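You operate a simulated robot arm through the tools that you are given. There is no shell and no other tool. Be economical: measure what you need, move in short steps, check, and stop when the job is done.

You run a simulated two-armed robot. Do the job below in one go: nothing can be reset, and whatever is moved stays where it is left.

Task
Take the lid off the jar that says "Primer" on the top of the white table and lay it down there. Put two of the order cards from the card holder on the top of the white table. Stack the P120 sleeve carton from the top of the wooden table on top of the P80 sleeve carton. Pull the long blue tray open. The order is free.
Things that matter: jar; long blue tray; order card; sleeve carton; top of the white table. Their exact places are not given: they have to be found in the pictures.

Only the result counts: the job must be done as asked and must still hold three seconds after the hand-in. Knocking over, shifting, dropping, spilling or breaking anything else fails it. A push-on lid holds only when it is set on centred and level and pressed home; a screw cap is set on level and turned clockwise until tight.

Robot
Two 7-joint arms with two-finger parallel grippers on one trunk, on a base that drives. Base frame: it is fixed to the floor where the robot stands at the start and does not move with it; the origin is under the middle of the robot, x ahead of it, y to its left, z up. Units: mm, degrees, N and s.
The left shoulder is at the start at [60, 144, 926], the right one opposite. With the tool pointing down near the work surface each hand reaches from about 140 to 580 mm from the robot's upright axis, wherever it stands, measured 20 degrees to its own side. Places, roughly: long blue tray [-900, 2900, 900]; order card [250, 2250, 500]; sleeve carton [-1000, 750, 1000]; top of the white table [800, 400, 800]. Payload 1.57 kg a hand.
The tool frame of a hand sits at the grasp point between the pads (the TCP): z along the fingers, y along the line on which they close. The tips reach 30 mm beyond it. The gripper opens to 110 mm. The fingers are 24 mm wide and 12 mm thick; the gripper's body (48 by 112 mm) begins 78 mm behind the TCP.
Orientation is told as [roll, pitch, yaw] about the base's x, y, z axes, in that order, counted from this pose: with the fingers straight down and closing along the base's y, the tool's x points along the base's -x, its y along +y and its z along -z.

Tools
- The arms move only by the tool step_arm. It takes "left_plan", "right_plan" or both (then of equal length, played together; a hand with none holds still); each is a list of rows, each an object of numbers (a shift or turn left out is 0, a gripper value left out holds the last): "wx", "wy", "wz": the turn, a rotation vector about the tool's x, y, z in degrees; "x", "y", "z": the shift along the tool's x, y, z in mm; "grip": the finger opening in mm, from 0 to 110. In form: [{"wx": .., "wy": .., "wz": .., "x": .., "y": .., "z": .., "grip": ..}, ...]. A call has 1 to 10 rows; each row is the pose to reach, as a shift and turn from the pose commanded when the call began, along the tool's axes at that moment. Rows are played at 5 a second. More than 50 mm and 8.6 degrees between two rows, or a gripper value outside its range, and nothing of the call is played. A pose out of reach is approached as far as the arm can. The call stops where the force on the tool passes 40 N (or 10 N more than at its start, if that is more) or the arm is blocked; 0.2 s more then pass. The fingers move at their own pace (about 45 mm/s each) and stop on an object; they squeeze with about 22 N. The grip force told is the motor's: it shows also when the fingers shut on nothing. Time passes only in rows, and 0.2 s behind the last, so rows that repeat a pose let the fingers close. It gives the time, the measured TCP pose, the force on the tool (base axes), the opening and the grip force at its end, in the units of the frame above (readings bear some noise), with the torque about the TCP (base axes, N m) and any sound that the robot's microphone picked up.
- Cameras (640 x 400 px; columns grow to the right, rows downward): "scene" is now at [-20, 59.9, 1516.5]; the picture's right is [0.98, -0.18, 0.00], its down [-0.16, -0.89, -0.42] and it looks along [0.07, 0.42, -0.91] (base axes); focal length 214 px, centre (320, 200). "left" rides on the left gripper at [70, -16, -141] in its tool frame; the picture's right is [0.23, 0.97, 0.00], its down [-0.86, 0.20, -0.48] and it looks along [-0.47, 0.11, 0.88] (tool axes); focal length 222 px, centre (320, 200). "right" rides on the right gripper at [70, 16, -141] in its tool frame; the picture's right is [-0.23, 0.97, 0.00], its down [-0.86, -0.20, -0.48] and it looks along [-0.47, -0.11, 0.88] (tool axes); focal length 222 px, centre (320, 200).
- capture(camera): a new picture of that camera. The clock stands still meanwhile.
- raise_lower(by): slides the trunk up (or, below 0, down) by that many mm; the arms and the scene camera ride with it, the base frame stays. It gives what a move gives, with no picture.
- base_move(legs): drives the robot by 1 to 6 legs, each [ahead, left, turn to the left] in mm, mm and degrees, along the robot's own axes; the way and the turn of a leg run together, so that a leg with both is an arc; at most 1500 mm and 180 degrees a leg. The arms and the cameras ride along, it lands a little off, and it stops where it bumps. It gives what a move gives.
- turn_head(pan, tilt): turns the head with the scene camera to pan (to the left, within 86 degrees either way) and tilt (down, from -29 to 69), counted from straight ahead of the robot. It gives what a move gives.
- measure_at(camera, pixels): for up to 12 pixels [column, row] of the newest picture of that camera ("zoom" is the newest enlarged one), the place [x, y, z] in the base frame of the surface seen there, good to about 2 mm. The clock stands still meanwhile.
- close_up(camera, box): a new picture of the part [left, top, right, bottom] of that camera's present view, enlarged. The clock stands still meanwhile.
- finish_job(): hands the job in; it is judged then, once.

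Work in short steps. Measure before you move; look again where a grasp or a placing could have gone wrong, and mend it. You have 110 turns and 92 pictures in all, those below and enlarged ones among them. Open the grippers and draw the arms clear of the work before you hand the job in, unless the task says otherwise; then end with one line.

The tools are called after "Emit:" as name(argument=value, ...) on one line, values as JSON. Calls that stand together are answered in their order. step_arm: Moves the arms, as the interface text tells. Its arguments: {"type":"object","properties":{"left_plan":{"type":"array"},"right_plan":{"type":"array"}},"required":[]} The other tools are called the same way: raise_lower (by) slides the trunk up or down; base_move (legs) drives the base; turn_head (pan, tilt) turns the head that bears the scene camera; capture (camera) takes a picture; measure_at (camera, pixels) gives the place of the surface under pixels of a picture; close_up (camera, box) takes an enlarged picture of a part of a camera's view; finish_job () hands the job in.

At the start:

```text
clock: 0.0
left_ee_pos: [274.6, 371.0, 998.4]
left_tcp_rot: [0.0, 0.0, 0.0]
left_force: [1.2, 1.4, 0.2]
left_ft_torque: [0.0, -0.03, -0.03]
left_width: 109.8
left_grasp_force: 0.1
right_ee_pos: [388.8, 44.1, 1000.0]
right_tcp_rot: [0.0, 0.0, 0.0]
right_force: [-0.2, -0.2, -0.2]
right_ft_torque: [-0.02, 0.03, 0.02]
right_width: 109.9
right_grasp_force: 0.0
trunk travel left (down, up): [-525.0, 65.0]
robot x, y, heading: [1.4, 1.7, -0.1]
head pan, tilt: [79.8, 65.0]
```

scene: 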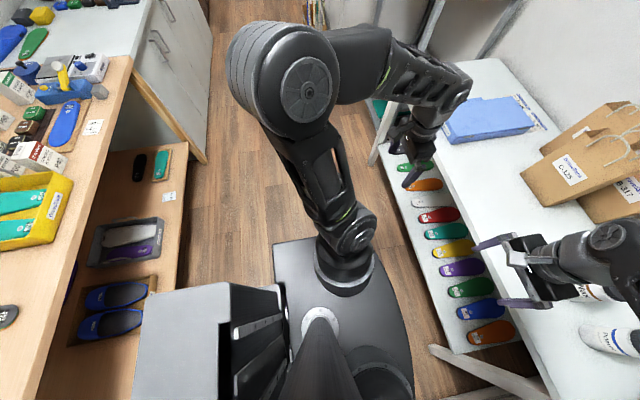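
right: 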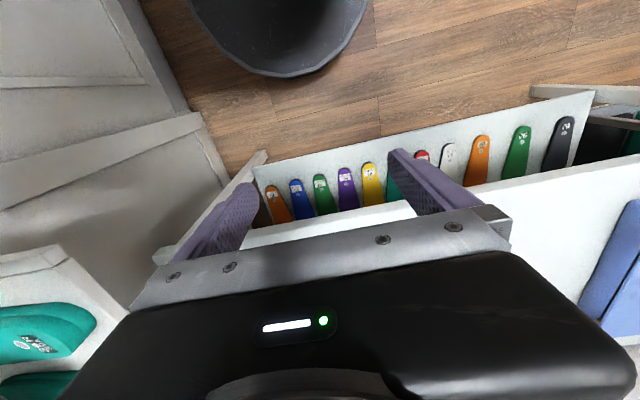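
left: 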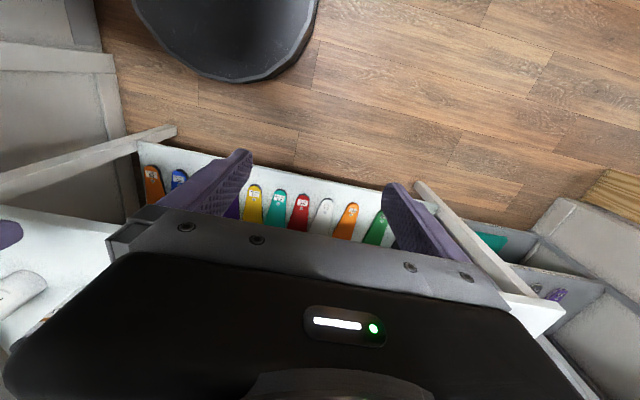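

The scene view shows the white table on the +x side and the wooden table on the -x side, with an aisle going along +y. I look around with the head.

Emit:
turn_head(pan=30, tilt=40)

Emit:
capture(camera="scene")

Emit:
turn_head(pan=86, tilt=30)

Emit:
capture(camera="scene")

```text
clock: 1.2
left_ee_pos: [274.3, 369.9, 999.2]
left_tcp_rot: [0.0, 0.0, 0.1]
left_force: [0.4, -0.2, 0.4]
left_ft_torque: [0.0, 0.02, 0.02]
left_width: 110.3
left_grasp_force: 0.0
right_ee_pos: [388.0, 43.3, 998.8]
right_tcp_rot: [0.1, -0.1, 0.1]
right_force: [0.2, -0.8, -0.1]
right_ft_torque: [-0.01, 0.01, 0.0]
right_width: 110.1
right_grasp_force: 0.0
trunk travel left (down, up): [-525.0, 65.0]
robot x, y, heading: [-2.8, -0.1, 0.1]
head pan, tilt: [30.0, 40.0]
```

```text
88 pictures are left
```

scene: 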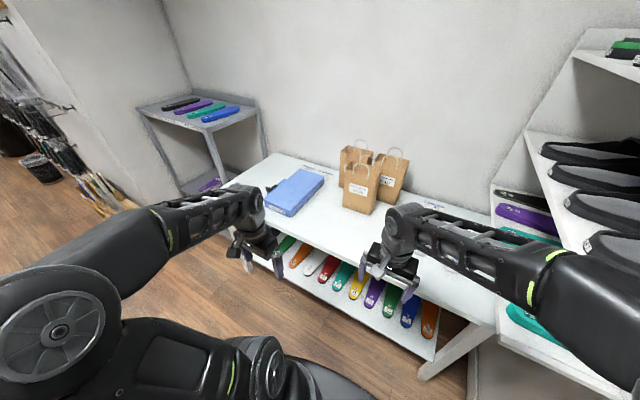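

```text
clock: 2.4
left_ee_pos: [274.4, 371.1, 999.8]
left_tcp_rot: [0.0, 0.1, -0.1]
left_force: [0.2, -0.7, 0.2]
left_ft_torque: [0.01, -0.02, 0.0]
left_width: 109.7
left_grasp_force: 0.0
right_ee_pos: [388.0, 43.2, 1000.7]
right_tcp_rot: [0.1, 0.0, 0.1]
right_force: [-0.7, -0.1, 0.3]
right_ft_torque: [0.05, -0.01, 0.01]
right_width: 110.1
right_grasp_force: 0.1
trunk travel left (down, up): [-525.0, 65.0]
robot x, y, heading: [3.1, 1.2, 0.1]
head pan, tilt: [85.9, 30.0]
```

```text
87 pictures are left
```

scene: 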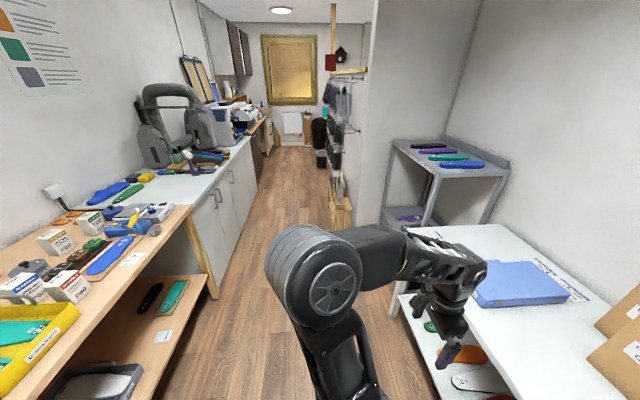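

The jars on the white table are behind the right arm; sleeve cartons are on the wooden table (55,240),(90,222),(25,285),(68,285). I measure some spots here.

Emit:
measure_at(camera="scene", pixels=[[55, 240], [90, 222], [25, 285], [68, 285], [200, 210], [400, 215], [520, 285], [290, 330], [250, 120], [340, 190], [130, 260], [320, 165]])

Emit:
close_up(camera="scene", box=[0, 160, 200, 360])

Emit:
close_up(camera="scene", box=[180, 40, 400, 240])

```text
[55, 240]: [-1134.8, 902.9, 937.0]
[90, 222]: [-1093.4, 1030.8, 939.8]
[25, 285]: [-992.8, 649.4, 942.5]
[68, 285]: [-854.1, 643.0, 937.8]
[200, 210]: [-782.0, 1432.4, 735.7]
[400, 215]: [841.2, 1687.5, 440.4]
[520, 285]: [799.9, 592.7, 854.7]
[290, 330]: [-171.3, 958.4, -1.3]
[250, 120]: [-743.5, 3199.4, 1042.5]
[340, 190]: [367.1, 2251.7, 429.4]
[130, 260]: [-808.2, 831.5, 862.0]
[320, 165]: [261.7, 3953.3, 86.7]
```

```text
2.00 times, centred on (100, 260) of scene
```

zoom: 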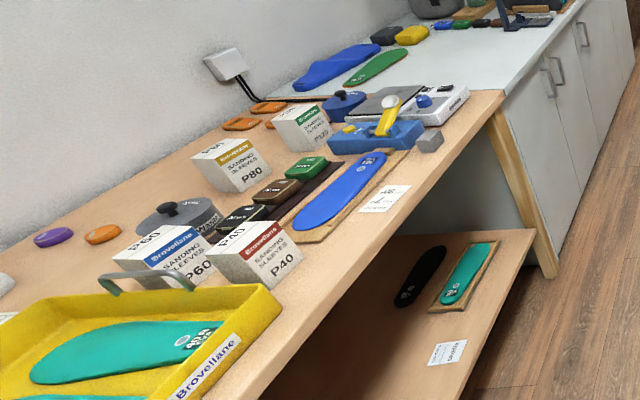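

```text
2.00 times, centred on (290, 140) of scene
```

zoom: 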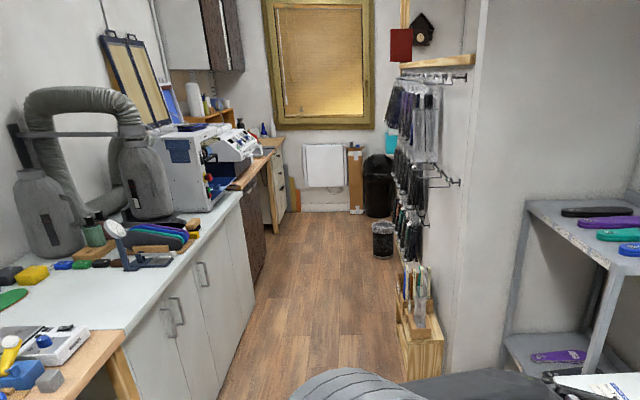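

P120 (green band) is at about [-1090, 1031, 940] and P80 about [-1135, 903, 937]. Now I look at the white table near the right arm for jars.

Emit:
turn_head(pan=20, tilt=30)

Emit:
step_arm(right_plan=[{"x": 50, "z": 0}, {"x": 100}, {"x": 150}])

Emit:
capture(camera="scene")

```text
clock: 3.8
left_ee_pos: [273.9, 372.1, 1000.4]
left_tcp_rot: [0.0, 0.0, -0.1]
left_force: [-0.6, -0.8, 0.2]
left_ft_torque: [0.0, -0.01, 0.01]
left_width: 109.8
left_grasp_force: 0.0
right_ee_pos: [387.6, 42.8, 999.2]
right_tcp_rot: [0.0, 0.0, 0.1]
right_force: [0.4, -0.3, -0.7]
right_ft_torque: [0.02, 0.0, 0.0]
right_width: 109.9
right_grasp_force: 0.0
trunk travel left (down, up): [-525.0, 65.0]
robot x, y, heading: [-0.6, -1.5, -0.2]
head pan, tilt: [20.0, 30.0]
```

```text
clock: 4.6
left_ee_pos: [273.8, 371.1, 1000.3]
left_tcp_rot: [0.0, -0.1, -0.1]
left_force: [-0.3, -0.1, -0.1]
left_ft_torque: [0.04, -0.02, -0.02]
left_width: 110.1
left_grasp_force: 0.1
right_ee_pos: [236.0, 46.5, 1003.2]
right_tcp_rot: [0.0, 0.0, 0.0]
right_force: [0.0, -0.3, -0.2]
right_ft_torque: [0.0, 0.0, 0.04]
right_width: 110.0
right_grasp_force: 0.1
trunk travel left (down, up): [-525.0, 65.0]
robot x, y, heading: [1.5, -1.8, -0.0]
head pan, tilt: [20.0, 30.0]
```

```text
84 pictures are left
```

scene: 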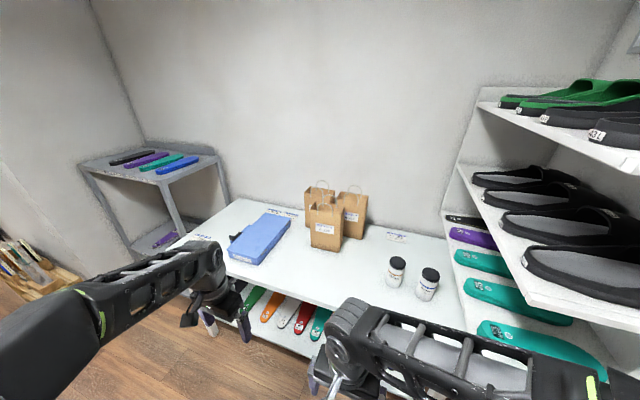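

Two jars at (396,270) and (428,284); I zoom in to read the labels.

Emit:
close_up(camera="scene", box=[350, 230, 470, 305])

Emit:
measure_at(camera="scene", pixels=[[398, 260], [431, 271], [396, 275], [428, 287], [300, 290], [360, 306], [340, 275], [395, 236], [200, 237], [460, 320]])

```text
5.33 times, centred on (410, 268) of scene
```

zoom: 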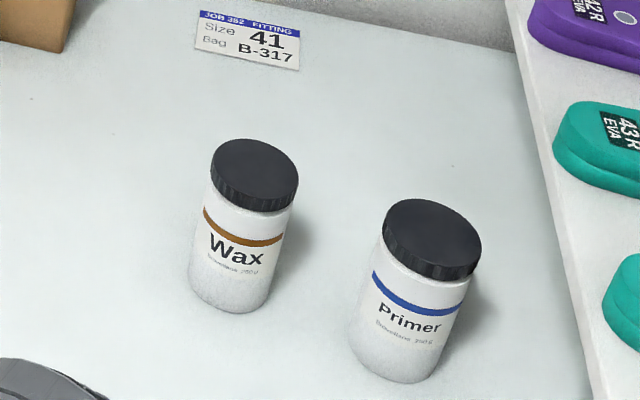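

```text
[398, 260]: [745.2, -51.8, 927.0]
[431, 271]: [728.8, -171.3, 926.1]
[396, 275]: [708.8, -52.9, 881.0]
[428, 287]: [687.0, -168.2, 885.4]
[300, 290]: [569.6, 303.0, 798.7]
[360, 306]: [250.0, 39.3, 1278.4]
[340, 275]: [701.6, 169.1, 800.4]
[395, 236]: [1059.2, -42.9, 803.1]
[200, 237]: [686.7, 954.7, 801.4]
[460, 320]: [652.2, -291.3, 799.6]
```

The Primer jar is the right one, lid centre near [728,-171,926] with a ribbed (screw) lid. I check the table's front edge and the free space for the base.

Emit:
turn_head(pan=0, tilt=58)

Emit:
capture(camera="scene")

```text
clock: 5.5
left_ee_pos: [274.3, 371.2, 1000.0]
left_tcp_rot: [0.0, 0.0, 0.1]
left_force: [0.1, 0.0, -0.3]
left_ft_torque: [0.01, -0.02, 0.02]
left_width: 109.9
left_grasp_force: 0.0
right_ee_pos: [237.6, 46.6, 1002.3]
right_tcp_rot: [0.0, 0.0, 0.0]
right_force: [-1.5, 0.0, 0.0]
right_ft_torque: [-0.02, 0.0, 0.01]
right_width: 109.9
right_grasp_force: 0.0
trunk travel left (down, up): [-525.0, 65.0]
robot x, y, heading: [0.1, 0.8, -0.1]
head pan, tilt: [0.0, 58.0]
```

```text
82 pictures are left
```

scene: 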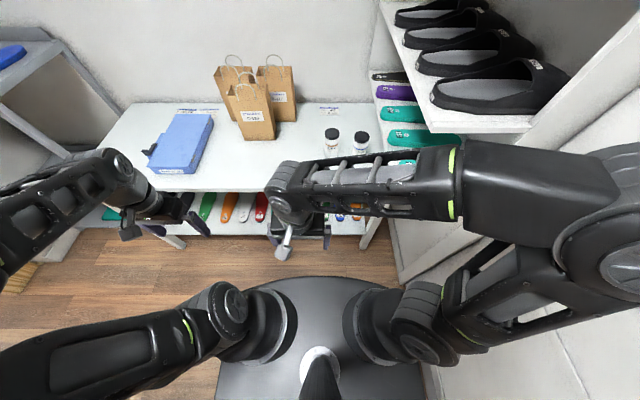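

I measure the table edge, lower shelf edge, right-hand shelf and base front.

Emit:
measure_at(camera="scene", pixels=[[230, 190], [230, 220], [345, 234], [400, 285], [360, 240], [445, 132], [320, 280], [400, 260], [240, 300], [531, 122], [175, 243], [450, 300]])

```text
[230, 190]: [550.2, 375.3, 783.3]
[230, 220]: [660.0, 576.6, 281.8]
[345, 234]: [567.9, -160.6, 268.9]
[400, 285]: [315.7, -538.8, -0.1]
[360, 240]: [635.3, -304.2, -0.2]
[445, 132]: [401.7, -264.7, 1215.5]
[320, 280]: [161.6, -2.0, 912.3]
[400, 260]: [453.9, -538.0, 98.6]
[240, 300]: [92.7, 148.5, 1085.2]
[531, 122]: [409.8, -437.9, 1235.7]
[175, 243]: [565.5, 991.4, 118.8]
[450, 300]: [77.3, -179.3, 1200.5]
```

I measure where the right elbow sits, since the shelf at [402,-265,1215] may be close to it when driving ahead.

Emit:
measure_at(camera="scene", pixels=[[610, 160], [630, 260], [480, 170], [600, 210], [560, 300], [420, 300], [290, 200], [390, 170], [400, 340], [470, 265], [330, 310], [230, 370]])

```text
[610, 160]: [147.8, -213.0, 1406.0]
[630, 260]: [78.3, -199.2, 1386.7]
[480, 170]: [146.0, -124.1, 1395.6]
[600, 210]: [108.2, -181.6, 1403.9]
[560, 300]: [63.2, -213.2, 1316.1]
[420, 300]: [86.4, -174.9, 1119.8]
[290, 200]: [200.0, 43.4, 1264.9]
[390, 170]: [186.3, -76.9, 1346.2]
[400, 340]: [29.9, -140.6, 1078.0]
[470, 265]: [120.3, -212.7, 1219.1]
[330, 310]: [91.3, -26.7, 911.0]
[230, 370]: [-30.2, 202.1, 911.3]
```

The elbow is compact and stays clear of the shelf. I drive forward 240 mm and a bit left so the jar is about 490 mm ahead.

Emit:
base_move(legs=[[240, 20, 0]])

Emit:
turn_head(pan=-10, tilt=45)

Emit:
capture(camera="scene")

```text
clock: 7.3
left_ee_pos: [508.5, 389.1, 1000.7]
left_tcp_rot: [0.0, 0.2, -0.2]
left_force: [-0.3, 0.6, 0.1]
left_ft_torque: [0.04, 0.0, 0.0]
left_width: 110.2
left_grasp_force: 0.0
right_ee_pos: [471.3, 65.7, 1002.8]
right_tcp_rot: [-0.1, 0.1, -0.2]
right_force: [-0.1, 0.6, -1.0]
right_ft_torque: [0.01, 0.04, 0.01]
right_width: 110.3
right_grasp_force: 0.1
trunk travel left (down, up): [-525.0, 65.0]
robot x, y, heading: [234.1, 20.5, -0.1]
head pan, tilt: [0.0, 58.0]
```

```text
clock: 8.0
left_ee_pos: [509.3, 389.6, 1000.2]
left_tcp_rot: [-0.1, 0.0, -0.2]
left_force: [-0.3, 0.3, -1.0]
left_ft_torque: [-0.02, 0.0, 0.01]
left_width: 110.1
left_grasp_force: 0.1
right_ee_pos: [470.7, 65.9, 1003.2]
right_tcp_rot: [0.0, 0.0, -0.2]
right_force: [-1.3, 0.8, -0.4]
right_ft_torque: [0.0, -0.01, 0.0]
right_width: 109.9
right_grasp_force: 0.0
trunk travel left (down, up): [-525.0, 65.0]
robot x, y, heading: [230.9, 19.8, -0.1]
head pan, tilt: [-10.0, 45.0]
```

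```text
81 pictures are left
```

scene: 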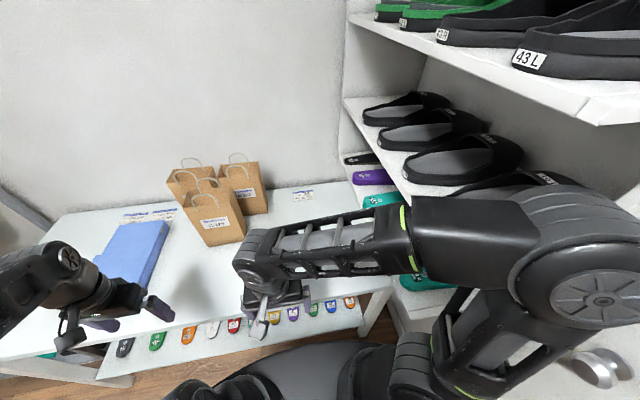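

The right elbow appears close to the shelf; I measure the separation.

Emit:
measure_at(camera="scene", pixels=[[590, 115], [450, 65], [560, 190], [600, 260], [470, 210], [480, 190], [625, 300], [600, 370], [440, 185], [350, 130], [345, 100], [540, 180]])

```text
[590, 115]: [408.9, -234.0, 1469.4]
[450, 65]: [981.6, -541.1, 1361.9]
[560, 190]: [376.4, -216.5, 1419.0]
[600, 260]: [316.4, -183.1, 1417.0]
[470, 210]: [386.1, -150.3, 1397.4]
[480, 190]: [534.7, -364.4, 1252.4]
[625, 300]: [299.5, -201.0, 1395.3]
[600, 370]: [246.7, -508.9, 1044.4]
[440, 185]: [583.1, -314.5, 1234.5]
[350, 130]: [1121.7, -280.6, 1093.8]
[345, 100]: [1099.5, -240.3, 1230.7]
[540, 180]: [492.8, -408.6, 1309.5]
```

The shelf leaves little elbow room, so I'll stand further left turned to the right. First I measure the bags and pull the left hand back.

Emit:
measure_at(camera="scene", pixels=[[215, 230], [240, 240], [190, 205], [185, 185], [262, 190], [255, 210], [245, 158], [150, 225], [120, 285]])

Emit:
step_arm(left_plan=[{"x": 40}, {"x": 80}, {"x": 120}])

```text
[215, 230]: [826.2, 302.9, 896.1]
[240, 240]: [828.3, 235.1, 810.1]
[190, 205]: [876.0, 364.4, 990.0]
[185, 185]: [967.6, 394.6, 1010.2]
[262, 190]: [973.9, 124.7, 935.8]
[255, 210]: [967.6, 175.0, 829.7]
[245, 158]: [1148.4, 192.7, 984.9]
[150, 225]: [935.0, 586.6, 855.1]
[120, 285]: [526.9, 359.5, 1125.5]
```

```text
clock: 8.8
left_ee_pos: [385.7, 390.3, 999.3]
left_tcp_rot: [-0.1, 0.0, -0.3]
left_force: [0.1, 0.2, -0.2]
left_ft_torque: [0.01, 0.01, -0.02]
left_width: 109.8
left_grasp_force: 0.1
right_ee_pos: [468.5, 65.7, 1002.4]
right_tcp_rot: [0.0, 0.0, -0.2]
right_force: [0.3, 1.0, -0.4]
right_ft_torque: [0.0, 0.0, -0.02]
right_width: 110.4
right_grasp_force: 0.1
trunk travel left (down, up): [-525.0, 65.0]
robot x, y, heading: [232.2, 20.0, -0.2]
head pan, tilt: [-10.0, 45.0]
```

Bags start at x≈826, so they're clear. Drive left, ahead a little, then turn right.

Emit:
base_move(legs=[[0, 110, 0], [65, 0, 0], [0, 0, -33]])

Emit:
turn_head(pan=0, tilt=45)

Emit:
capture(camera="scene")

```text
clock: 12.2
left_ee_pos: [629.3, 360.4, 998.8]
left_tcp_rot: [0.1, 0.1, -32.7]
left_force: [0.5, -0.9, 0.0]
left_ft_torque: [-0.01, -0.03, 0.04]
left_width: 110.1
left_grasp_force: 0.1
right_ee_pos: [522.3, 42.4, 1002.5]
right_tcp_rot: [0.1, 0.0, -32.8]
right_force: [-0.5, -0.1, 0.0]
right_ft_torque: [0.02, 0.03, 0.01]
right_width: 109.6
right_grasp_force: 0.1
trunk travel left (down, up): [-525.0, 65.0]
robot x, y, heading: [297.8, 134.6, -32.8]
head pan, tilt: [-10.0, 45.0]
```

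```text
clock: 12.9
left_ee_pos: [627.9, 361.3, 999.5]
left_tcp_rot: [0.0, -0.1, -32.7]
left_force: [-0.7, 0.8, -0.4]
left_ft_torque: [0.0, -0.03, -0.01]
left_width: 110.0
left_grasp_force: 0.1
right_ee_pos: [524.5, 41.2, 1002.1]
right_tcp_rot: [0.0, 0.0, -32.6]
right_force: [0.9, 0.7, 0.6]
right_ft_torque: [-0.01, -0.02, 0.02]
right_width: 110.0
right_grasp_force: 0.0
trunk travel left (down, up): [-525.0, 65.0]
robot x, y, heading: [301.3, 128.2, -32.6]
head pan, tilt: [0.0, 45.0]
```

```text
80 pictures are left
```

scene: 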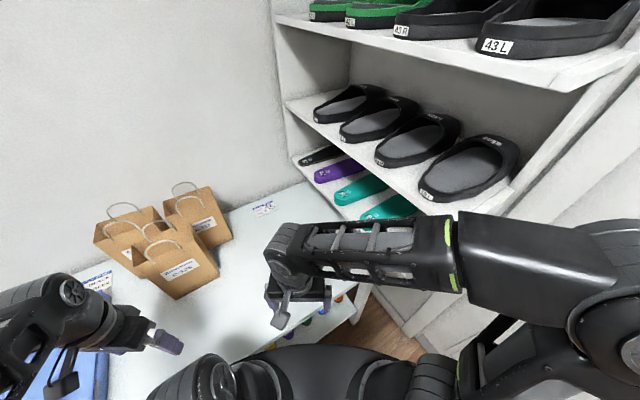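

Clearance is good now. I look with the right hand camera at the jars.

Emit:
capture(camera="right")

```text
79 pictures are left
```

right: 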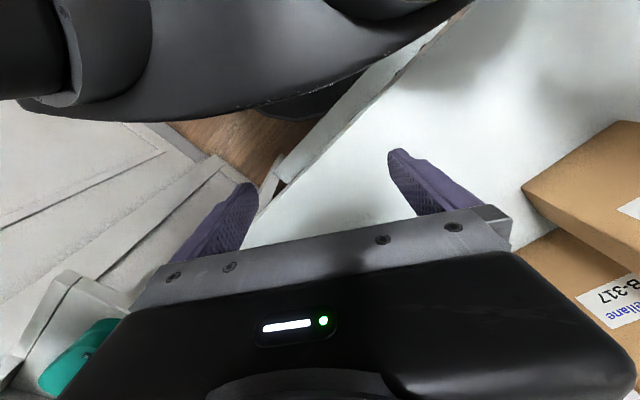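

The wrist camera looks back toward the robot. I move the right hand to the right and the left hand up to unhide the jars for the scene camera.

Emit:
step_arm(right_plan=[{"y": -45}, {"y": -90}, {"y": -135}, {"y": -180}])

Emit:
capture(camera="scene")

```text
clock: 13.9
left_ee_pos: [628.4, 361.0, 998.6]
left_tcp_rot: [0.0, 0.0, -32.7]
left_force: [-0.3, 0.0, -0.7]
left_ft_torque: [-0.02, -0.01, 0.01]
left_width: 110.0
left_grasp_force: 0.0
right_ee_pos: [425.6, -110.7, 1004.2]
right_tcp_rot: [0.1, 0.2, -32.6]
right_force: [-0.1, -0.2, -1.0]
right_ft_torque: [-0.03, -0.01, 0.03]
right_width: 110.3
right_grasp_force: 0.0
trunk travel left (down, up): [-525.0, 65.0]
robot x, y, heading: [299.8, 130.7, -32.6]
head pan, tilt: [0.0, 45.0]
```

```text
78 pictures are left
```

scene: 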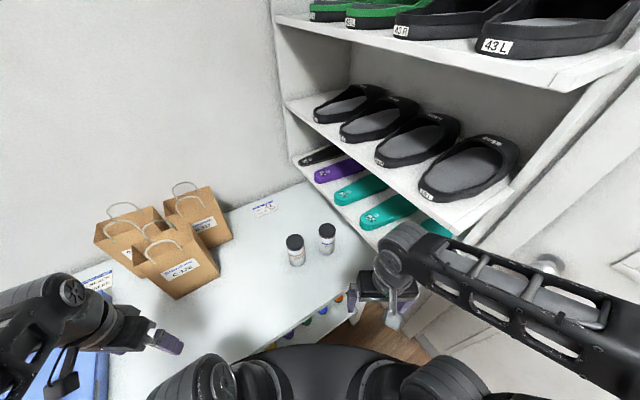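

Both jars are visible. I zoom in and measure the lids.

Emit:
close_up(camera="scene", box=[264, 205, 360, 275])

```text
5.71 times, centred on (312, 240) of scene
```

zoom: 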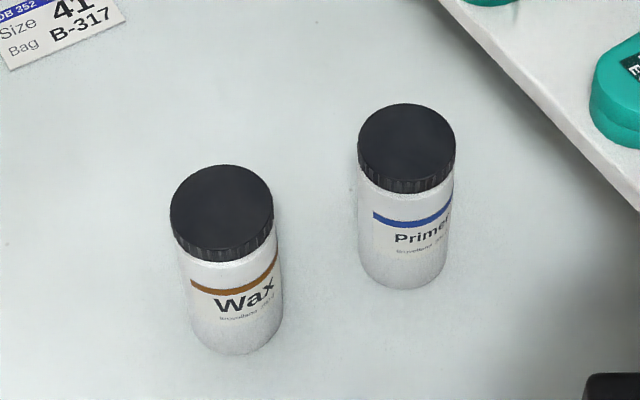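

Emit:
measure_at(camera="zoom", pixels=[[406, 140], [362, 140], [451, 140], [406, 108], [406, 172], [405, 235], [221, 205], [405, 185], [362, 230], [448, 230]])

```text
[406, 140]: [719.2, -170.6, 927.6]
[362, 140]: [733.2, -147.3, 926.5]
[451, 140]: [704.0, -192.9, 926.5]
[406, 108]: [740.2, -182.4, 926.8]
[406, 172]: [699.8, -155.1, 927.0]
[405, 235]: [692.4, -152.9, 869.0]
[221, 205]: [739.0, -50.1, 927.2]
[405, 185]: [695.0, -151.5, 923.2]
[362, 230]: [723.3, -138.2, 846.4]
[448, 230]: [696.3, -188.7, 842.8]
```

The Primer lid centre is [719,-170], top z 927, diameter ≈56. I bring the right hand above it, high, then turn the left hand to point 60° forward for holding the jar body.

Emit:
step_arm(right_plan=[{"x": 0, "y": 0, "z": -40}, {"x": -40, "y": 15, "z": -76}, {"x": -80, "y": 31, "z": -76}, {"x": -120, "y": 46, "z": -76}, {"x": -160, "y": 61, "z": -76}, {"x": -200, "y": 77, "z": -76}, {"x": -240, "y": 92, "z": -76}, {"x": -279, "y": 107, "z": -76}])

Emit:
step_arm(left_plan=[{"wy": -8, "x": -19, "y": -21}, {"wy": -16, "x": -38, "y": -42}, {"wy": -24, "x": -57, "y": -64}, {"wy": -32, "x": -75, "y": -85}, {"wy": -40, "x": -94, "y": -106}, {"wy": -48, "x": -113, "y": -128}, {"wy": -56, "x": -132, "y": -149}, {"wy": -60, "x": -150, "y": -170}, {"wy": -60, "x": -150, "y": -170, "grip": 85}])

Emit:
capture(camera="scene")

```text
refused: row 2 steps farther than a row can; nothing moved
```

```text
clock: 15.9
left_ee_pos: [789.6, 110.1, 1150.2]
left_tcp_rot: [-0.1, -59.9, -32.6]
left_force: [-0.1, 0.2, -0.4]
left_ft_torque: [0.0, -0.05, 0.01]
left_width: 85.1
left_grasp_force: 0.0
left hand out of reach, approached as far as the arm can: row 1, 2, 3, 4, 5, 6, 7, 8, 9
right_ee_pos: [424.6, -109.7, 1004.9]
right_tcp_rot: [-0.1, 0.0, -32.7]
right_force: [0.5, 0.1, 0.3]
right_ft_torque: [-0.02, -0.03, -0.03]
right_width: 109.8
right_grasp_force: 0.1
trunk travel left (down, up): [-525.0, 65.0]
robot x, y, heading: [298.7, 130.3, -32.6]
head pan, tilt: [0.0, 45.0]
```

```text
76 pictures are left
```

scene: 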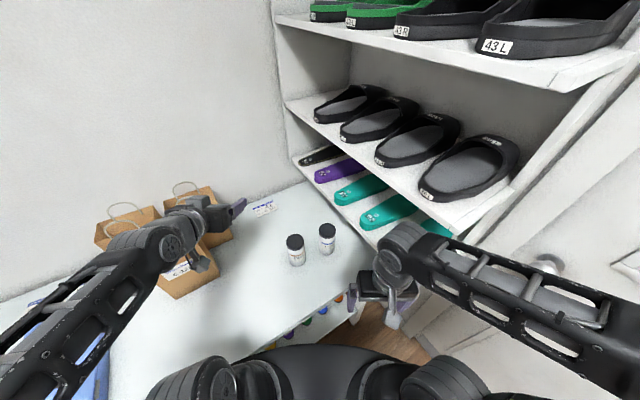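

The left arm could only do that orientation higher up and further out (z 1150); the near zone is out of reach for tilted poses. I bring the right hand over the jar first with smaller steps.

Emit:
step_arm(right_plan=[{"z": -40}, {"z": -80}, {"x": -44, "y": 17, "z": -80}, {"x": -88, "y": 34, "z": -80}, {"x": -132, "y": 51, "z": -80}, {"x": -176, "y": 68, "z": -80}, {"x": -220, "y": 85, "z": -80}, {"x": -264, "y": 102, "z": -80}, {"x": -279, "y": 107, "z": -80}])

```text
clock: 17.9
left_ee_pos: [790.9, 109.4, 1150.0]
left_tcp_rot: [0.1, -59.9, -32.7]
left_force: [0.5, 0.2, 0.0]
left_ft_torque: [-0.03, -0.01, -0.01]
left_width: 84.9
left_grasp_force: 0.0
right_ee_pos: [720.8, -167.7, 1080.8]
right_tcp_rot: [0.0, -0.1, -32.7]
right_force: [1.2, 0.3, 1.1]
right_ft_torque: [0.03, 0.01, 0.04]
right_width: 110.3
right_grasp_force: 0.1
trunk travel left (down, up): [-525.0, 65.0]
robot x, y, heading: [299.4, 129.6, -32.6]
head pan, tilt: [0.0, 45.0]
```

Right hand is centred above the jar. Now I test how close the left hand comes to the jar: shift left hand down and right in steps.

Emit:
step_arm(left_plan=[{"x": 24, "y": -28, "z": 9}, {"x": 47, "y": -56, "z": 18}, {"x": 70, "y": -84, "z": 27}, {"x": 94, "y": -112, "z": 36}, {"x": 118, "y": -140, "z": 46}, {"x": 141, "y": -167, "z": 55}])

Emit:
capture(camera="scene")

```text
clock: 19.4
left_ee_pos: [657.0, -109.3, 1021.0]
left_tcp_rot: [-16.4, -54.9, -24.0]
left_force: [-0.6, -0.2, 0.6]
left_ft_torque: [0.02, 0.01, 0.01]
left_width: 84.9
left_grasp_force: 0.1
left hand out of reach, approached as far as the arm can: row 1, 2, 3, 4, 5, 6
right_ee_pos: [721.1, -168.6, 1081.3]
right_tcp_rot: [0.0, 0.1, -32.7]
right_force: [0.4, -0.1, -0.3]
right_ft_torque: [-0.01, 0.01, -0.01]
right_width: 110.1
right_grasp_force: 0.1
trunk travel left (down, up): [-525.0, 65.0]
robot x, y, heading: [299.5, 131.0, -32.5]
head pan, tilt: [0.0, 45.0]
stopped in row 6 (left hand): the arm was blocked; the commanded pose is now the measured one
```

```text
75 pictures are left
```

scene: 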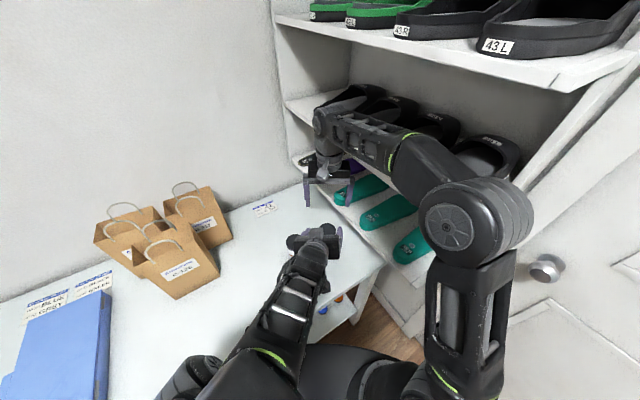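

The left hand is behind and above the jar at [657,-109,1021], pointing (0.60,-0.58,-0.55). I level its closing axis (wz≈11°) and move it to a pre-grasp 90 mm short of the jar body.

Emit:
step_arm(left_plan=[{"wz": 3, "x": 21, "y": 4, "z": 17}, {"wz": 6, "x": 42, "y": 8, "z": 35}, {"wz": 9, "x": 63, "y": 11, "z": 52}, {"wz": 11, "x": 83, "y": 15, "z": 70}, {"wz": 11, "x": 83, "y": 15, "z": 70}])

Emit:
capture(camera="scene")

```text
clock: 20.1
left_ee_pos: [574.6, -163.4, 1000.5]
left_tcp_rot: [-18.1, -57.6, -37.1]
left_force: [0.0, -0.4, -0.2]
left_ft_torque: [-0.02, -0.01, 0.01]
left_width: 84.8
left_grasp_force: 0.0
left hand out of reach, approached as far as the arm can: row 1, 2, 3
right_ee_pos: [720.1, -168.4, 1080.4]
right_tcp_rot: [0.0, -0.1, -32.7]
right_force: [0.3, -0.4, 0.5]
right_ft_torque: [0.0, 0.01, -0.01]
right_width: 110.2
right_grasp_force: 0.1
trunk travel left (down, up): [-525.0, 65.0]
robot x, y, heading: [297.8, 133.4, -32.9]
head pan, tilt: [0.0, 45.0]
stopped in row 3 (left hand): the arm was blocked; the commanded pose is now the measured one
```

```text
74 pictures are left
```

scene: 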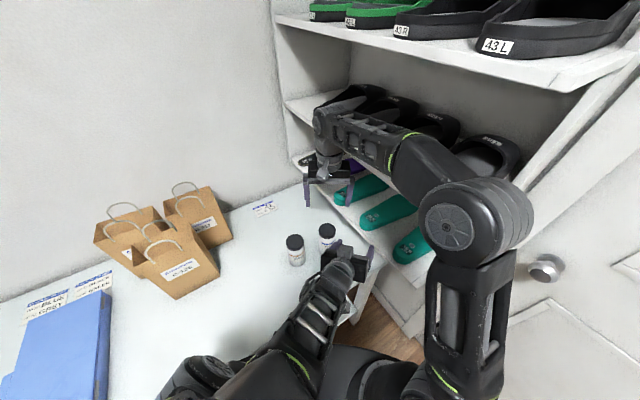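

The wrist gets too near the left shoulder; lowering the trunk ~200 mm gives more distance. First I retreat the left hand up and to the left.

Emit:
step_arm(left_plan=[{"x": -16, "y": 33, "z": -21}, {"x": -33, "y": 66, "z": -41}, {"x": -49, "y": 99, "z": -62}, {"x": -66, "y": 132, "z": -83}, {"x": -82, "y": 164, "z": -103}, {"x": -98, "y": 197, "z": -124}, {"x": -115, "y": 230, "z": -145}, {"x": -131, "y": 263, "z": -165}])

Emit:
capture(camera="scene")

```text
clock: 21.9
left_ee_pos: [763.4, 74.7, 1148.3]
left_tcp_rot: [-17.9, -57.7, -37.3]
left_force: [0.4, 0.8, 0.6]
left_ft_torque: [0.0, 0.0, 0.01]
left_width: 84.9
left_grasp_force: 0.1
left hand out of reach, approached as far as the arm can: row 1, 2, 3, 4, 5, 6
right_ee_pos: [720.6, -168.2, 1081.2]
right_tcp_rot: [0.0, 0.0, -32.7]
right_force: [-0.1, 0.6, -0.6]
right_ft_torque: [0.0, 0.0, 0.01]
right_width: 109.8
right_grasp_force: 0.0
trunk travel left (down, up): [-525.0, 65.0]
robot x, y, heading: [297.7, 129.4, -32.8]
head pan, tilt: [0.0, 45.0]
```

```text
73 pictures are left
```

scene: 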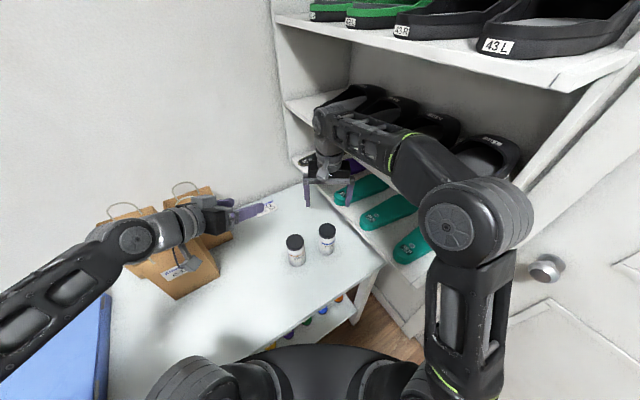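

Left hand is clear. I lower the trunk 100, then raise the right hand, and lower again.

Emit:
raise_lower(by=-100)

Emit:
step_arm(right_plan=[{"z": -40}, {"z": -80}, {"z": -110}], left_plan=[{"wz": 4}, {"wz": 8}, {"wz": 11}])

Emit:
raise_lower(by=-100)

Emit:
capture(camera="scene")

```text
clock: 23.4
left_ee_pos: [785.9, 79.7, 1102.1]
left_tcp_rot: [-18.6, -57.1, -36.3]
left_force: [-1.3, 1.1, 1.7]
left_ft_torque: [0.02, -0.04, 0.09]
left_width: 85.0
left_grasp_force: 0.1
right_ee_pos: [743.1, -161.9, 1036.1]
right_tcp_rot: [-0.5, 0.5, -32.4]
right_force: [-0.7, -0.2, -1.0]
right_ft_torque: [-0.05, -0.02, 0.03]
right_width: 110.0
right_grasp_force: 0.0
trunk travel left (down, up): [-479.0, 111.0]
robot x, y, heading: [309.4, 132.9, -32.1]
head pan, tilt: [0.0, 45.0]
stopped: the arm was blocked; the commanded pose is now the measured one
```

```text
clock: 24.4
left_ee_pos: [787.7, 101.1, 1102.9]
left_tcp_rot: [-1.0, -59.7, -56.0]
left_force: [0.1, -0.4, -1.1]
left_ft_torque: [0.0, 0.01, 0.03]
left_width: 84.8
left_grasp_force: 0.0
right_ee_pos: [747.9, -142.0, 1038.7]
right_tcp_rot: [-0.7, -0.1, -31.4]
right_force: [0.5, 0.1, -0.7]
right_ft_torque: [0.01, -0.01, -0.01]
right_width: 110.0
right_grasp_force: 0.1
right hand out of reach, approached as far as the arm can: row 1, 2, 3
trunk travel left (down, up): [-479.0, 111.0]
robot x, y, heading: [314.2, 140.6, -31.4]
head pan, tilt: [0.0, 45.0]
stopped in row 3 (left hand): the arm was blocked; the commanded pose is now the measured one
```

```text
clock: 25.9
left_ee_pos: [797.4, 110.7, 1094.2]
left_tcp_rot: [-3.0, -59.7, -54.1]
left_force: [0.3, -0.8, 0.5]
left_ft_torque: [0.01, 0.04, 0.04]
left_width: 85.2
left_grasp_force: 0.0
right_ee_pos: [763.3, -130.8, 1031.0]
right_tcp_rot: [-1.2, -0.3, -31.3]
right_force: [-0.6, -0.1, -0.2]
right_ft_torque: [0.05, -0.08, 0.01]
right_width: 110.2
right_grasp_force: 0.0
trunk travel left (down, up): [-482.0, 108.0]
robot x, y, heading: [314.1, 135.4, -31.2]
head pan, tilt: [0.0, 45.0]
stopped: the arm was blocked; the commanded pose is now the measured one
```

```text
72 pictures are left
```

scene: 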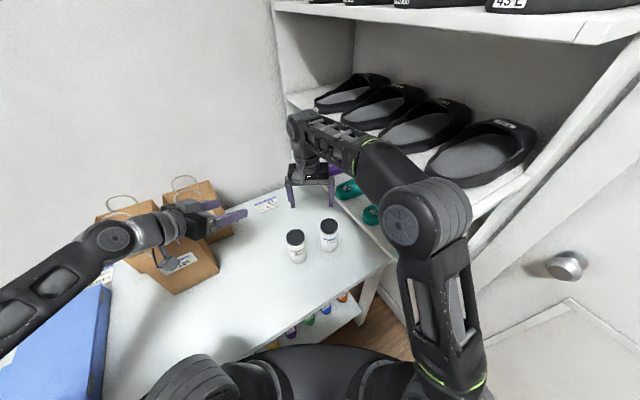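

Lowering was blocked after about 45 mm; I measure what could be touching (left forearm, torso front, table edge).

Emit:
measure_at(camera="scene", pixels=[[30, 305], [5, 340], [100, 240], [280, 350], [340, 350], [390, 262], [270, 345], [160, 350], [60, 330], [410, 260], [300, 385], [330, 225]])

Emit:
turn_head(pan=45, tilt=60)

Emit:
capture(camera="scene")

```text
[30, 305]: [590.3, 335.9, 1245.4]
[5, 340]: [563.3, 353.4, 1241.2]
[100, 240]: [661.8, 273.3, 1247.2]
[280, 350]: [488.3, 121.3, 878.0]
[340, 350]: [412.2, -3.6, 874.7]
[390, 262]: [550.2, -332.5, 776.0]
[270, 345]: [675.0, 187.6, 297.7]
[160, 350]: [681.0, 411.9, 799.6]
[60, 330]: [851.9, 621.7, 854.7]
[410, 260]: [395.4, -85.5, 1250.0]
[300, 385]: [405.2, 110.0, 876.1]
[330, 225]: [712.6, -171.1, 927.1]
```

```text
clock: 27.1
left_ee_pos: [794.7, 108.9, 1096.8]
left_tcp_rot: [-2.2, -59.6, -55.1]
left_force: [-0.7, -0.2, -0.3]
left_ft_torque: [0.0, -0.03, 0.0]
left_width: 85.0
left_grasp_force: 0.1
right_ee_pos: [759.2, -133.0, 1033.3]
right_tcp_rot: [-0.9, -0.4, -31.6]
right_force: [0.3, 0.8, 0.3]
right_ft_torque: [0.04, 0.02, 0.0]
right_width: 110.0
right_grasp_force: 0.1
trunk travel left (down, up): [-482.0, 108.0]
robot x, y, heading: [316.0, 139.7, -31.4]
head pan, tilt: [45.0, 60.0]
```

```text
71 pictures are left
```

scene: 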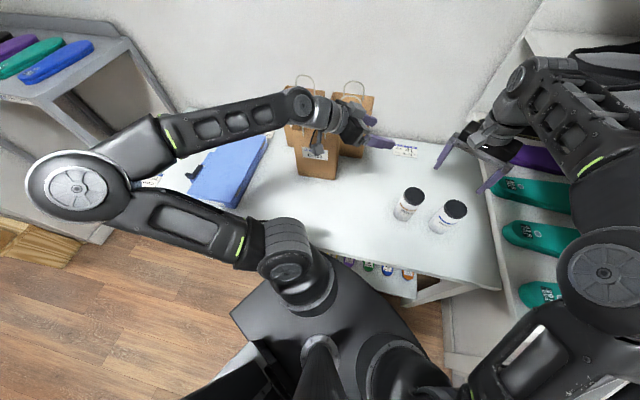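

The torso's front was over the table edge, which blocked it. I raise the trunk back and back the robot off 75 mm along its heading, giving both wrists more room.

Emit:
raise_lower(by=43)

Emit:
base_move(legs=[[-80, 0, 0]])

Emit:
turn_head(pan=0, tilt=45)

Emit:
capture(camera="scene")

```text
clock: 27.9
left_ee_pos: [819.3, 118.5, 1126.4]
left_tcp_rot: [-4.4, -59.5, -53.3]
left_force: [-0.2, -0.4, -0.9]
left_ft_torque: [0.0, 0.01, 0.02]
left_width: 84.6
left_grasp_force: 0.0
right_ee_pos: [778.5, -124.3, 1067.0]
right_tcp_rot: [-2.2, 0.7, -31.6]
right_force: [0.8, 1.1, 0.7]
right_ft_torque: [0.02, 0.03, 0.0]
right_width: 110.1
right_grasp_force: 0.1
trunk travel left (down, up): [-525.0, 65.0]
robot x, y, heading: [321.5, 143.6, -31.7]
head pan, tilt: [45.0, 60.0]
```

```text
clock: 29.0
left_ee_pos: [747.1, 161.6, 1127.8]
left_tcp_rot: [-4.3, -59.6, -53.2]
left_force: [-0.4, 0.3, 0.0]
left_ft_torque: [-0.01, 0.0, 0.0]
left_width: 85.0
left_grasp_force: 0.0
right_ee_pos: [707.1, -81.1, 1068.5]
right_tcp_rot: [-2.3, 0.6, -31.6]
right_force: [-0.6, -0.3, 0.9]
right_ft_torque: [-0.02, 0.0, 0.01]
right_width: 110.1
right_grasp_force: 0.0
trunk travel left (down, up): [-525.0, 65.0]
robot x, y, heading: [249.1, 181.6, -31.7]
head pan, tilt: [45.0, 60.0]
```

```text
clock: 30.1
left_ee_pos: [747.9, 161.4, 1126.9]
left_tcp_rot: [-4.4, -59.5, -53.2]
left_force: [-1.0, 0.7, 0.5]
left_ft_torque: [-0.02, 0.0, -0.01]
left_width: 85.1
left_grasp_force: 0.1
right_ee_pos: [708.5, -82.2, 1068.3]
right_tcp_rot: [-2.1, 0.6, -31.6]
right_force: [0.3, -0.3, 0.1]
right_ft_torque: [-0.02, 0.01, -0.01]
right_width: 110.1
right_grasp_force: 0.0
trunk travel left (down, up): [-525.0, 65.0]
robot x, y, heading: [253.8, 180.0, -31.7]
head pan, tilt: [0.0, 45.0]
```

```text
70 pictures are left
```

scene: 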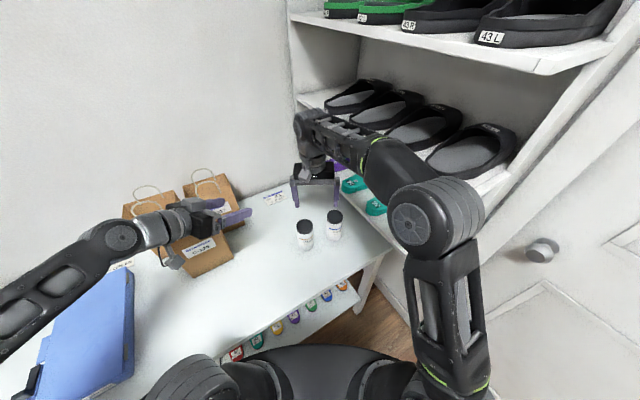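

I re-measure the lid with a zoom after this drive.

Emit:
close_up(camera="scene", box=[272, 190, 368, 260])

```text
5.71 times, centred on (320, 225) of scene
```

zoom: 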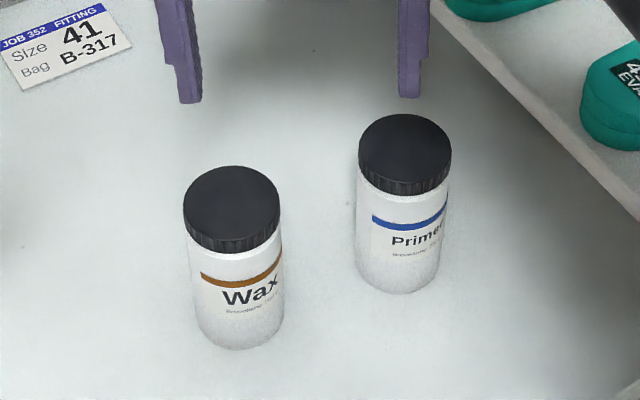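

Emit:
measure_at(camera="zoom", pixels=[[405, 149], [362, 149], [447, 149], [405, 118], [405, 178], [400, 270], [405, 192], [405, 200], [232, 203]])

```text
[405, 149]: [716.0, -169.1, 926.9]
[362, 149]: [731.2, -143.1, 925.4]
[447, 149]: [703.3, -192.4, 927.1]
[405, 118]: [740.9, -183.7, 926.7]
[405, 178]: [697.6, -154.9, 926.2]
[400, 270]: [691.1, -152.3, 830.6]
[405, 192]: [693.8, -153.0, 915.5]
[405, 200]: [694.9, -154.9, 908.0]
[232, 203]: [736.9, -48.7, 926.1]
```

Lid centre [718,-168], lid spans z≈905–927. I move the right hand exactly above the lid (levelling it) and then the left hand with a 17° yaw to a waypoint behind the jar.

Emit:
step_arm(right_plan=[{"x": -18, "y": -23, "z": -10, "wx": -0.7, "wy": 0.2}, {"x": -36, "y": -46, "z": -20, "wx": -1.4, "wy": 0.4}, {"x": -54, "y": -68, "z": -30, "wx": -2.2, "wy": 0.6}])

Emit:
step_arm(left_plan=[{"x": 6, "y": -29, "z": 28, "wx": -1.8, "wz": -1.1}, {"x": 13, "y": -57, "z": 55, "wx": -3.6, "wz": -2.2}, {"x": 19, "y": -86, "z": 83, "wx": -5.5, "wz": -3.2}, {"x": 26, "y": -115, "z": 110, "wx": -7.3, "wz": -4.3}, {"x": 32, "y": -143, "z": 138, "wx": -9.1, "wz": -5.4}, {"x": 39, "y": -172, "z": 165, "wx": -11, "wz": -6.5}, {"x": 45, "y": -200, "z": 193, "wx": -12.8, "wz": -7.5}, {"x": 51, "y": -229, "z": 220, "wx": -14.6, "wz": -8.6}])

Emit:
capture(camera="scene")

```text
clock: 30.9
left_ee_pos: [747.4, 160.2, 1127.1]
left_tcp_rot: [-4.1, -59.7, -53.4]
left_force: [-0.1, -0.1, 0.1]
left_ft_torque: [-0.02, 0.01, 0.05]
left_width: 85.0
left_grasp_force: 0.1
right_ee_pos: [695.3, -106.4, 1075.7]
right_tcp_rot: [-2.6, 0.3, -31.4]
right_force: [0.0, 1.3, 0.4]
right_ft_torque: [0.02, -0.07, 0.03]
right_width: 110.0
right_grasp_force: 0.1
right hand out of reach, approached as far as the arm can: row 1, 2, 3
trunk travel left (down, up): [-525.0, 65.0]
robot x, y, heading: [253.3, 181.0, -31.5]
head pan, tilt: [0.0, 45.0]
```

```text
clock: 32.7
left_ee_pos: [641.4, -100.6, 980.8]
left_tcp_rot: [-4.3, -58.7, -36.2]
left_force: [0.4, -0.4, -0.7]
left_ft_torque: [0.0, 0.02, 0.0]
left_width: 85.1
left_grasp_force: 0.0
left hand out of reach, approached as far as the arm can: row 2, 3, 4, 5, 6
right_ee_pos: [696.8, -107.5, 1074.8]
right_tcp_rot: [-2.6, 0.5, -31.5]
right_force: [0.3, -0.3, 0.1]
right_ft_torque: [-0.01, 0.02, -0.02]
right_width: 109.9
right_grasp_force: 0.1
trunk travel left (down, up): [-525.0, 65.0]
robot x, y, heading: [253.3, 183.9, -31.5]
head pan, tilt: [0.0, 45.0]
```

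```text
68 pictures are left
```

scene: 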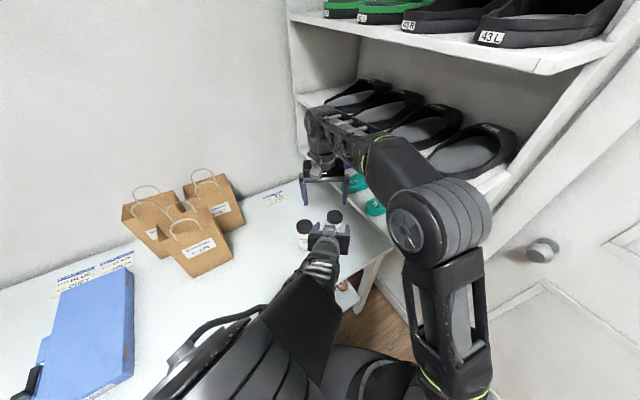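

The left hand reached its waypoint; the right is at its reach limit up there but will reach lower. I move the left to the pre-grasp (80 mm short) and look.

Emit:
step_arm(left_plan=[{"x": 16, "y": 1, "z": 23}, {"x": 32, "y": 1, "z": 46}, {"x": 49, "y": 2, "z": 69}, {"x": 49, "y": 2, "z": 69}])

Emit:
close_up(camera="scene", box=[240, 150, 432, 270])

Emit:
capture(camera="left")

```text
clock: 33.7
left_ee_pos: [667.5, -127.1, 903.5]
left_tcp_rot: [-4.2, -58.8, -36.4]
left_force: [0.4, -0.1, 0.9]
left_ft_torque: [-0.04, -0.01, -0.03]
left_width: 85.3
left_grasp_force: 0.0
right_ee_pos: [696.0, -107.1, 1075.9]
right_tcp_rot: [-2.7, 0.4, -31.6]
right_force: [-0.5, 0.9, 0.5]
right_ft_torque: [-0.04, 0.03, -0.02]
right_width: 110.0
right_grasp_force: 0.1
trunk travel left (down, up): [-525.0, 65.0]
robot x, y, heading: [254.7, 183.8, -31.9]
head pan, tilt: [0.0, 45.0]
```

```text
3.33 times, centred on (336, 210) of scene
```

zoom: 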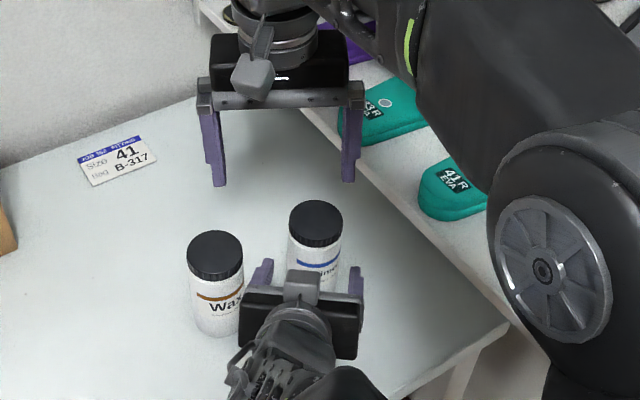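

```text
66 pictures are left
```

left: 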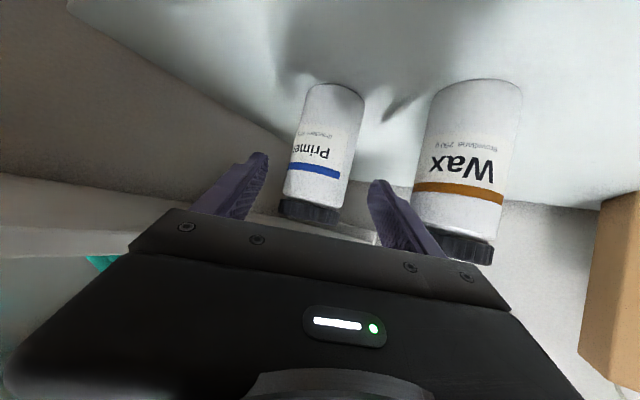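

Both fingers straddle the Primer jar with clearance to Wax. I advance 78 mm and close gently on the body.

Emit:
step_arm(left_plan=[{"y": 1, "z": 26}, {"y": 2, "z": 52}, {"y": 2, "z": 78}, {"y": 2, "z": 78, "grip": 70}, {"y": 2, "z": 78, "grip": 40}, {"y": 2, "z": 78, "grip": 40}, {"y": 2, "z": 78, "grip": 40}])

Emit:
close_up(camera="scene", box=[240, 150, 432, 270])

```text
clock: 35.3
left_ee_pos: [718.6, -168.7, 862.4]
left_tcp_rot: [-4.0, -58.9, -36.5]
left_force: [0.3, 0.2, 1.4]
left_ft_torque: [0.02, -0.09, -0.04]
left_width: 61.7
left_grasp_force: 22.3
right_ee_pos: [695.5, -106.2, 1075.2]
right_tcp_rot: [-2.6, 0.4, -31.4]
right_force: [-0.3, 0.1, -0.8]
right_ft_torque: [-0.02, 0.0, 0.01]
right_width: 110.0
right_grasp_force: 0.0
trunk travel left (down, up): [-525.0, 65.0]
robot x, y, heading: [250.8, 183.7, -31.6]
head pan, tilt: [0.0, 45.0]
```

```text
3.33 times, centred on (336, 210) of scene
```

zoom: 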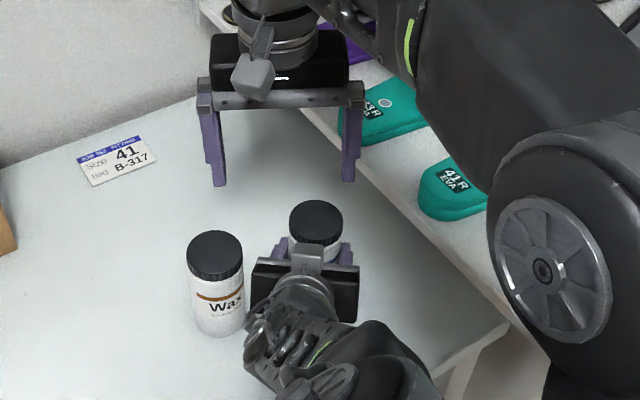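

The jar body is held (width 61.7). I lower the right hand to about z=1000 to see whether it settles on centre.

Emit:
step_arm(right_plan=[{"z": 45, "grip": 90}, {"z": 80}, {"z": 98}, {"z": 98}])

```text
clock: 36.3
left_ee_pos: [719.4, -168.8, 862.2]
left_tcp_rot: [-3.9, -58.9, -36.6]
left_force: [3.4, -2.7, -4.2]
left_ft_torque: [-0.6, -1.87, -0.24]
left_width: 61.2
left_grasp_force: 21.8
right_ee_pos: [697.5, -104.7, 982.5]
right_tcp_rot: [0.1, 1.0, -31.7]
right_force: [3.1, -1.4, 21.0]
right_ft_torque: [-0.69, 0.64, 0.16]
right_width: 90.0
right_grasp_force: 0.0
trunk travel left (down, up): [-525.0, 65.0]
robot x, y, heading: [258.7, 186.2, -31.6]
head pan, tilt: [0.0, 45.0]
```

The right finger touched the left gripper's back (21 N). I lift right back up and then shift horizontally to the lid centre.

Emit:
step_arm(right_plan=[{"z": -30}, {"z": -55}])

Emit:
step_arm(right_plan=[{"x": -16, "y": -22, "z": 0}, {"x": -33, "y": -44, "z": 0}, {"x": -50, "y": -66, "z": 0}, {"x": -50, "y": -66, "z": 0}])

Emit:
close_up(camera="scene", box=[240, 150, 432, 270])

```text
clock: 36.9
left_ee_pos: [717.8, -169.1, 862.8]
left_tcp_rot: [-4.0, -58.9, -36.5]
left_force: [-0.1, 0.9, 3.9]
left_ft_torque: [0.18, -0.11, -0.02]
left_width: 61.2
left_grasp_force: 21.9
right_ee_pos: [696.0, -105.4, 1037.6]
right_tcp_rot: [0.0, 1.1, -31.6]
right_force: [-0.2, -0.3, -0.1]
right_ft_torque: [0.01, 0.03, -0.02]
right_width: 89.9
right_grasp_force: 0.2
trunk travel left (down, up): [-525.0, 65.0]
robot x, y, heading: [251.4, 181.0, -31.7]
head pan, tilt: [0.0, 45.0]
```

```text
clock: 37.9
left_ee_pos: [717.9, -168.5, 861.8]
left_tcp_rot: [-4.0, -58.9, -36.5]
left_force: [0.7, 0.1, 3.1]
left_ft_torque: [0.19, -0.18, -0.04]
left_width: 61.1
left_grasp_force: 22.4
right_ee_pos: [703.4, -187.6, 1036.3]
right_tcp_rot: [0.0, 1.2, -31.6]
right_force: [0.5, -0.2, 0.0]
right_ft_torque: [-0.02, 0.01, 0.02]
right_width: 90.0
right_grasp_force: 0.1
trunk travel left (down, up): [-525.0, 65.0]
robot x, y, heading: [254.3, 182.4, -31.5]
head pan, tilt: [0.0, 45.0]
```

```text
3.33 times, centred on (336, 210) of scene
```

zoom: 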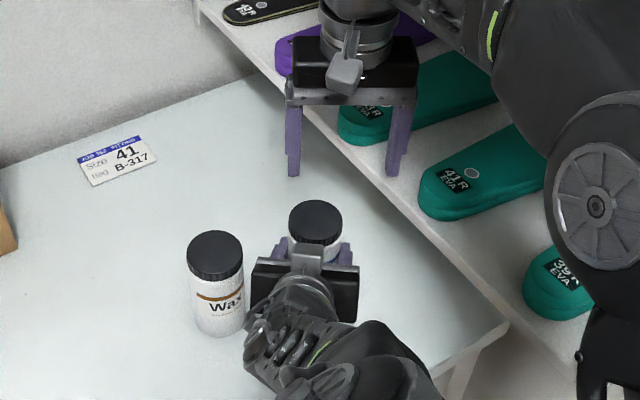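

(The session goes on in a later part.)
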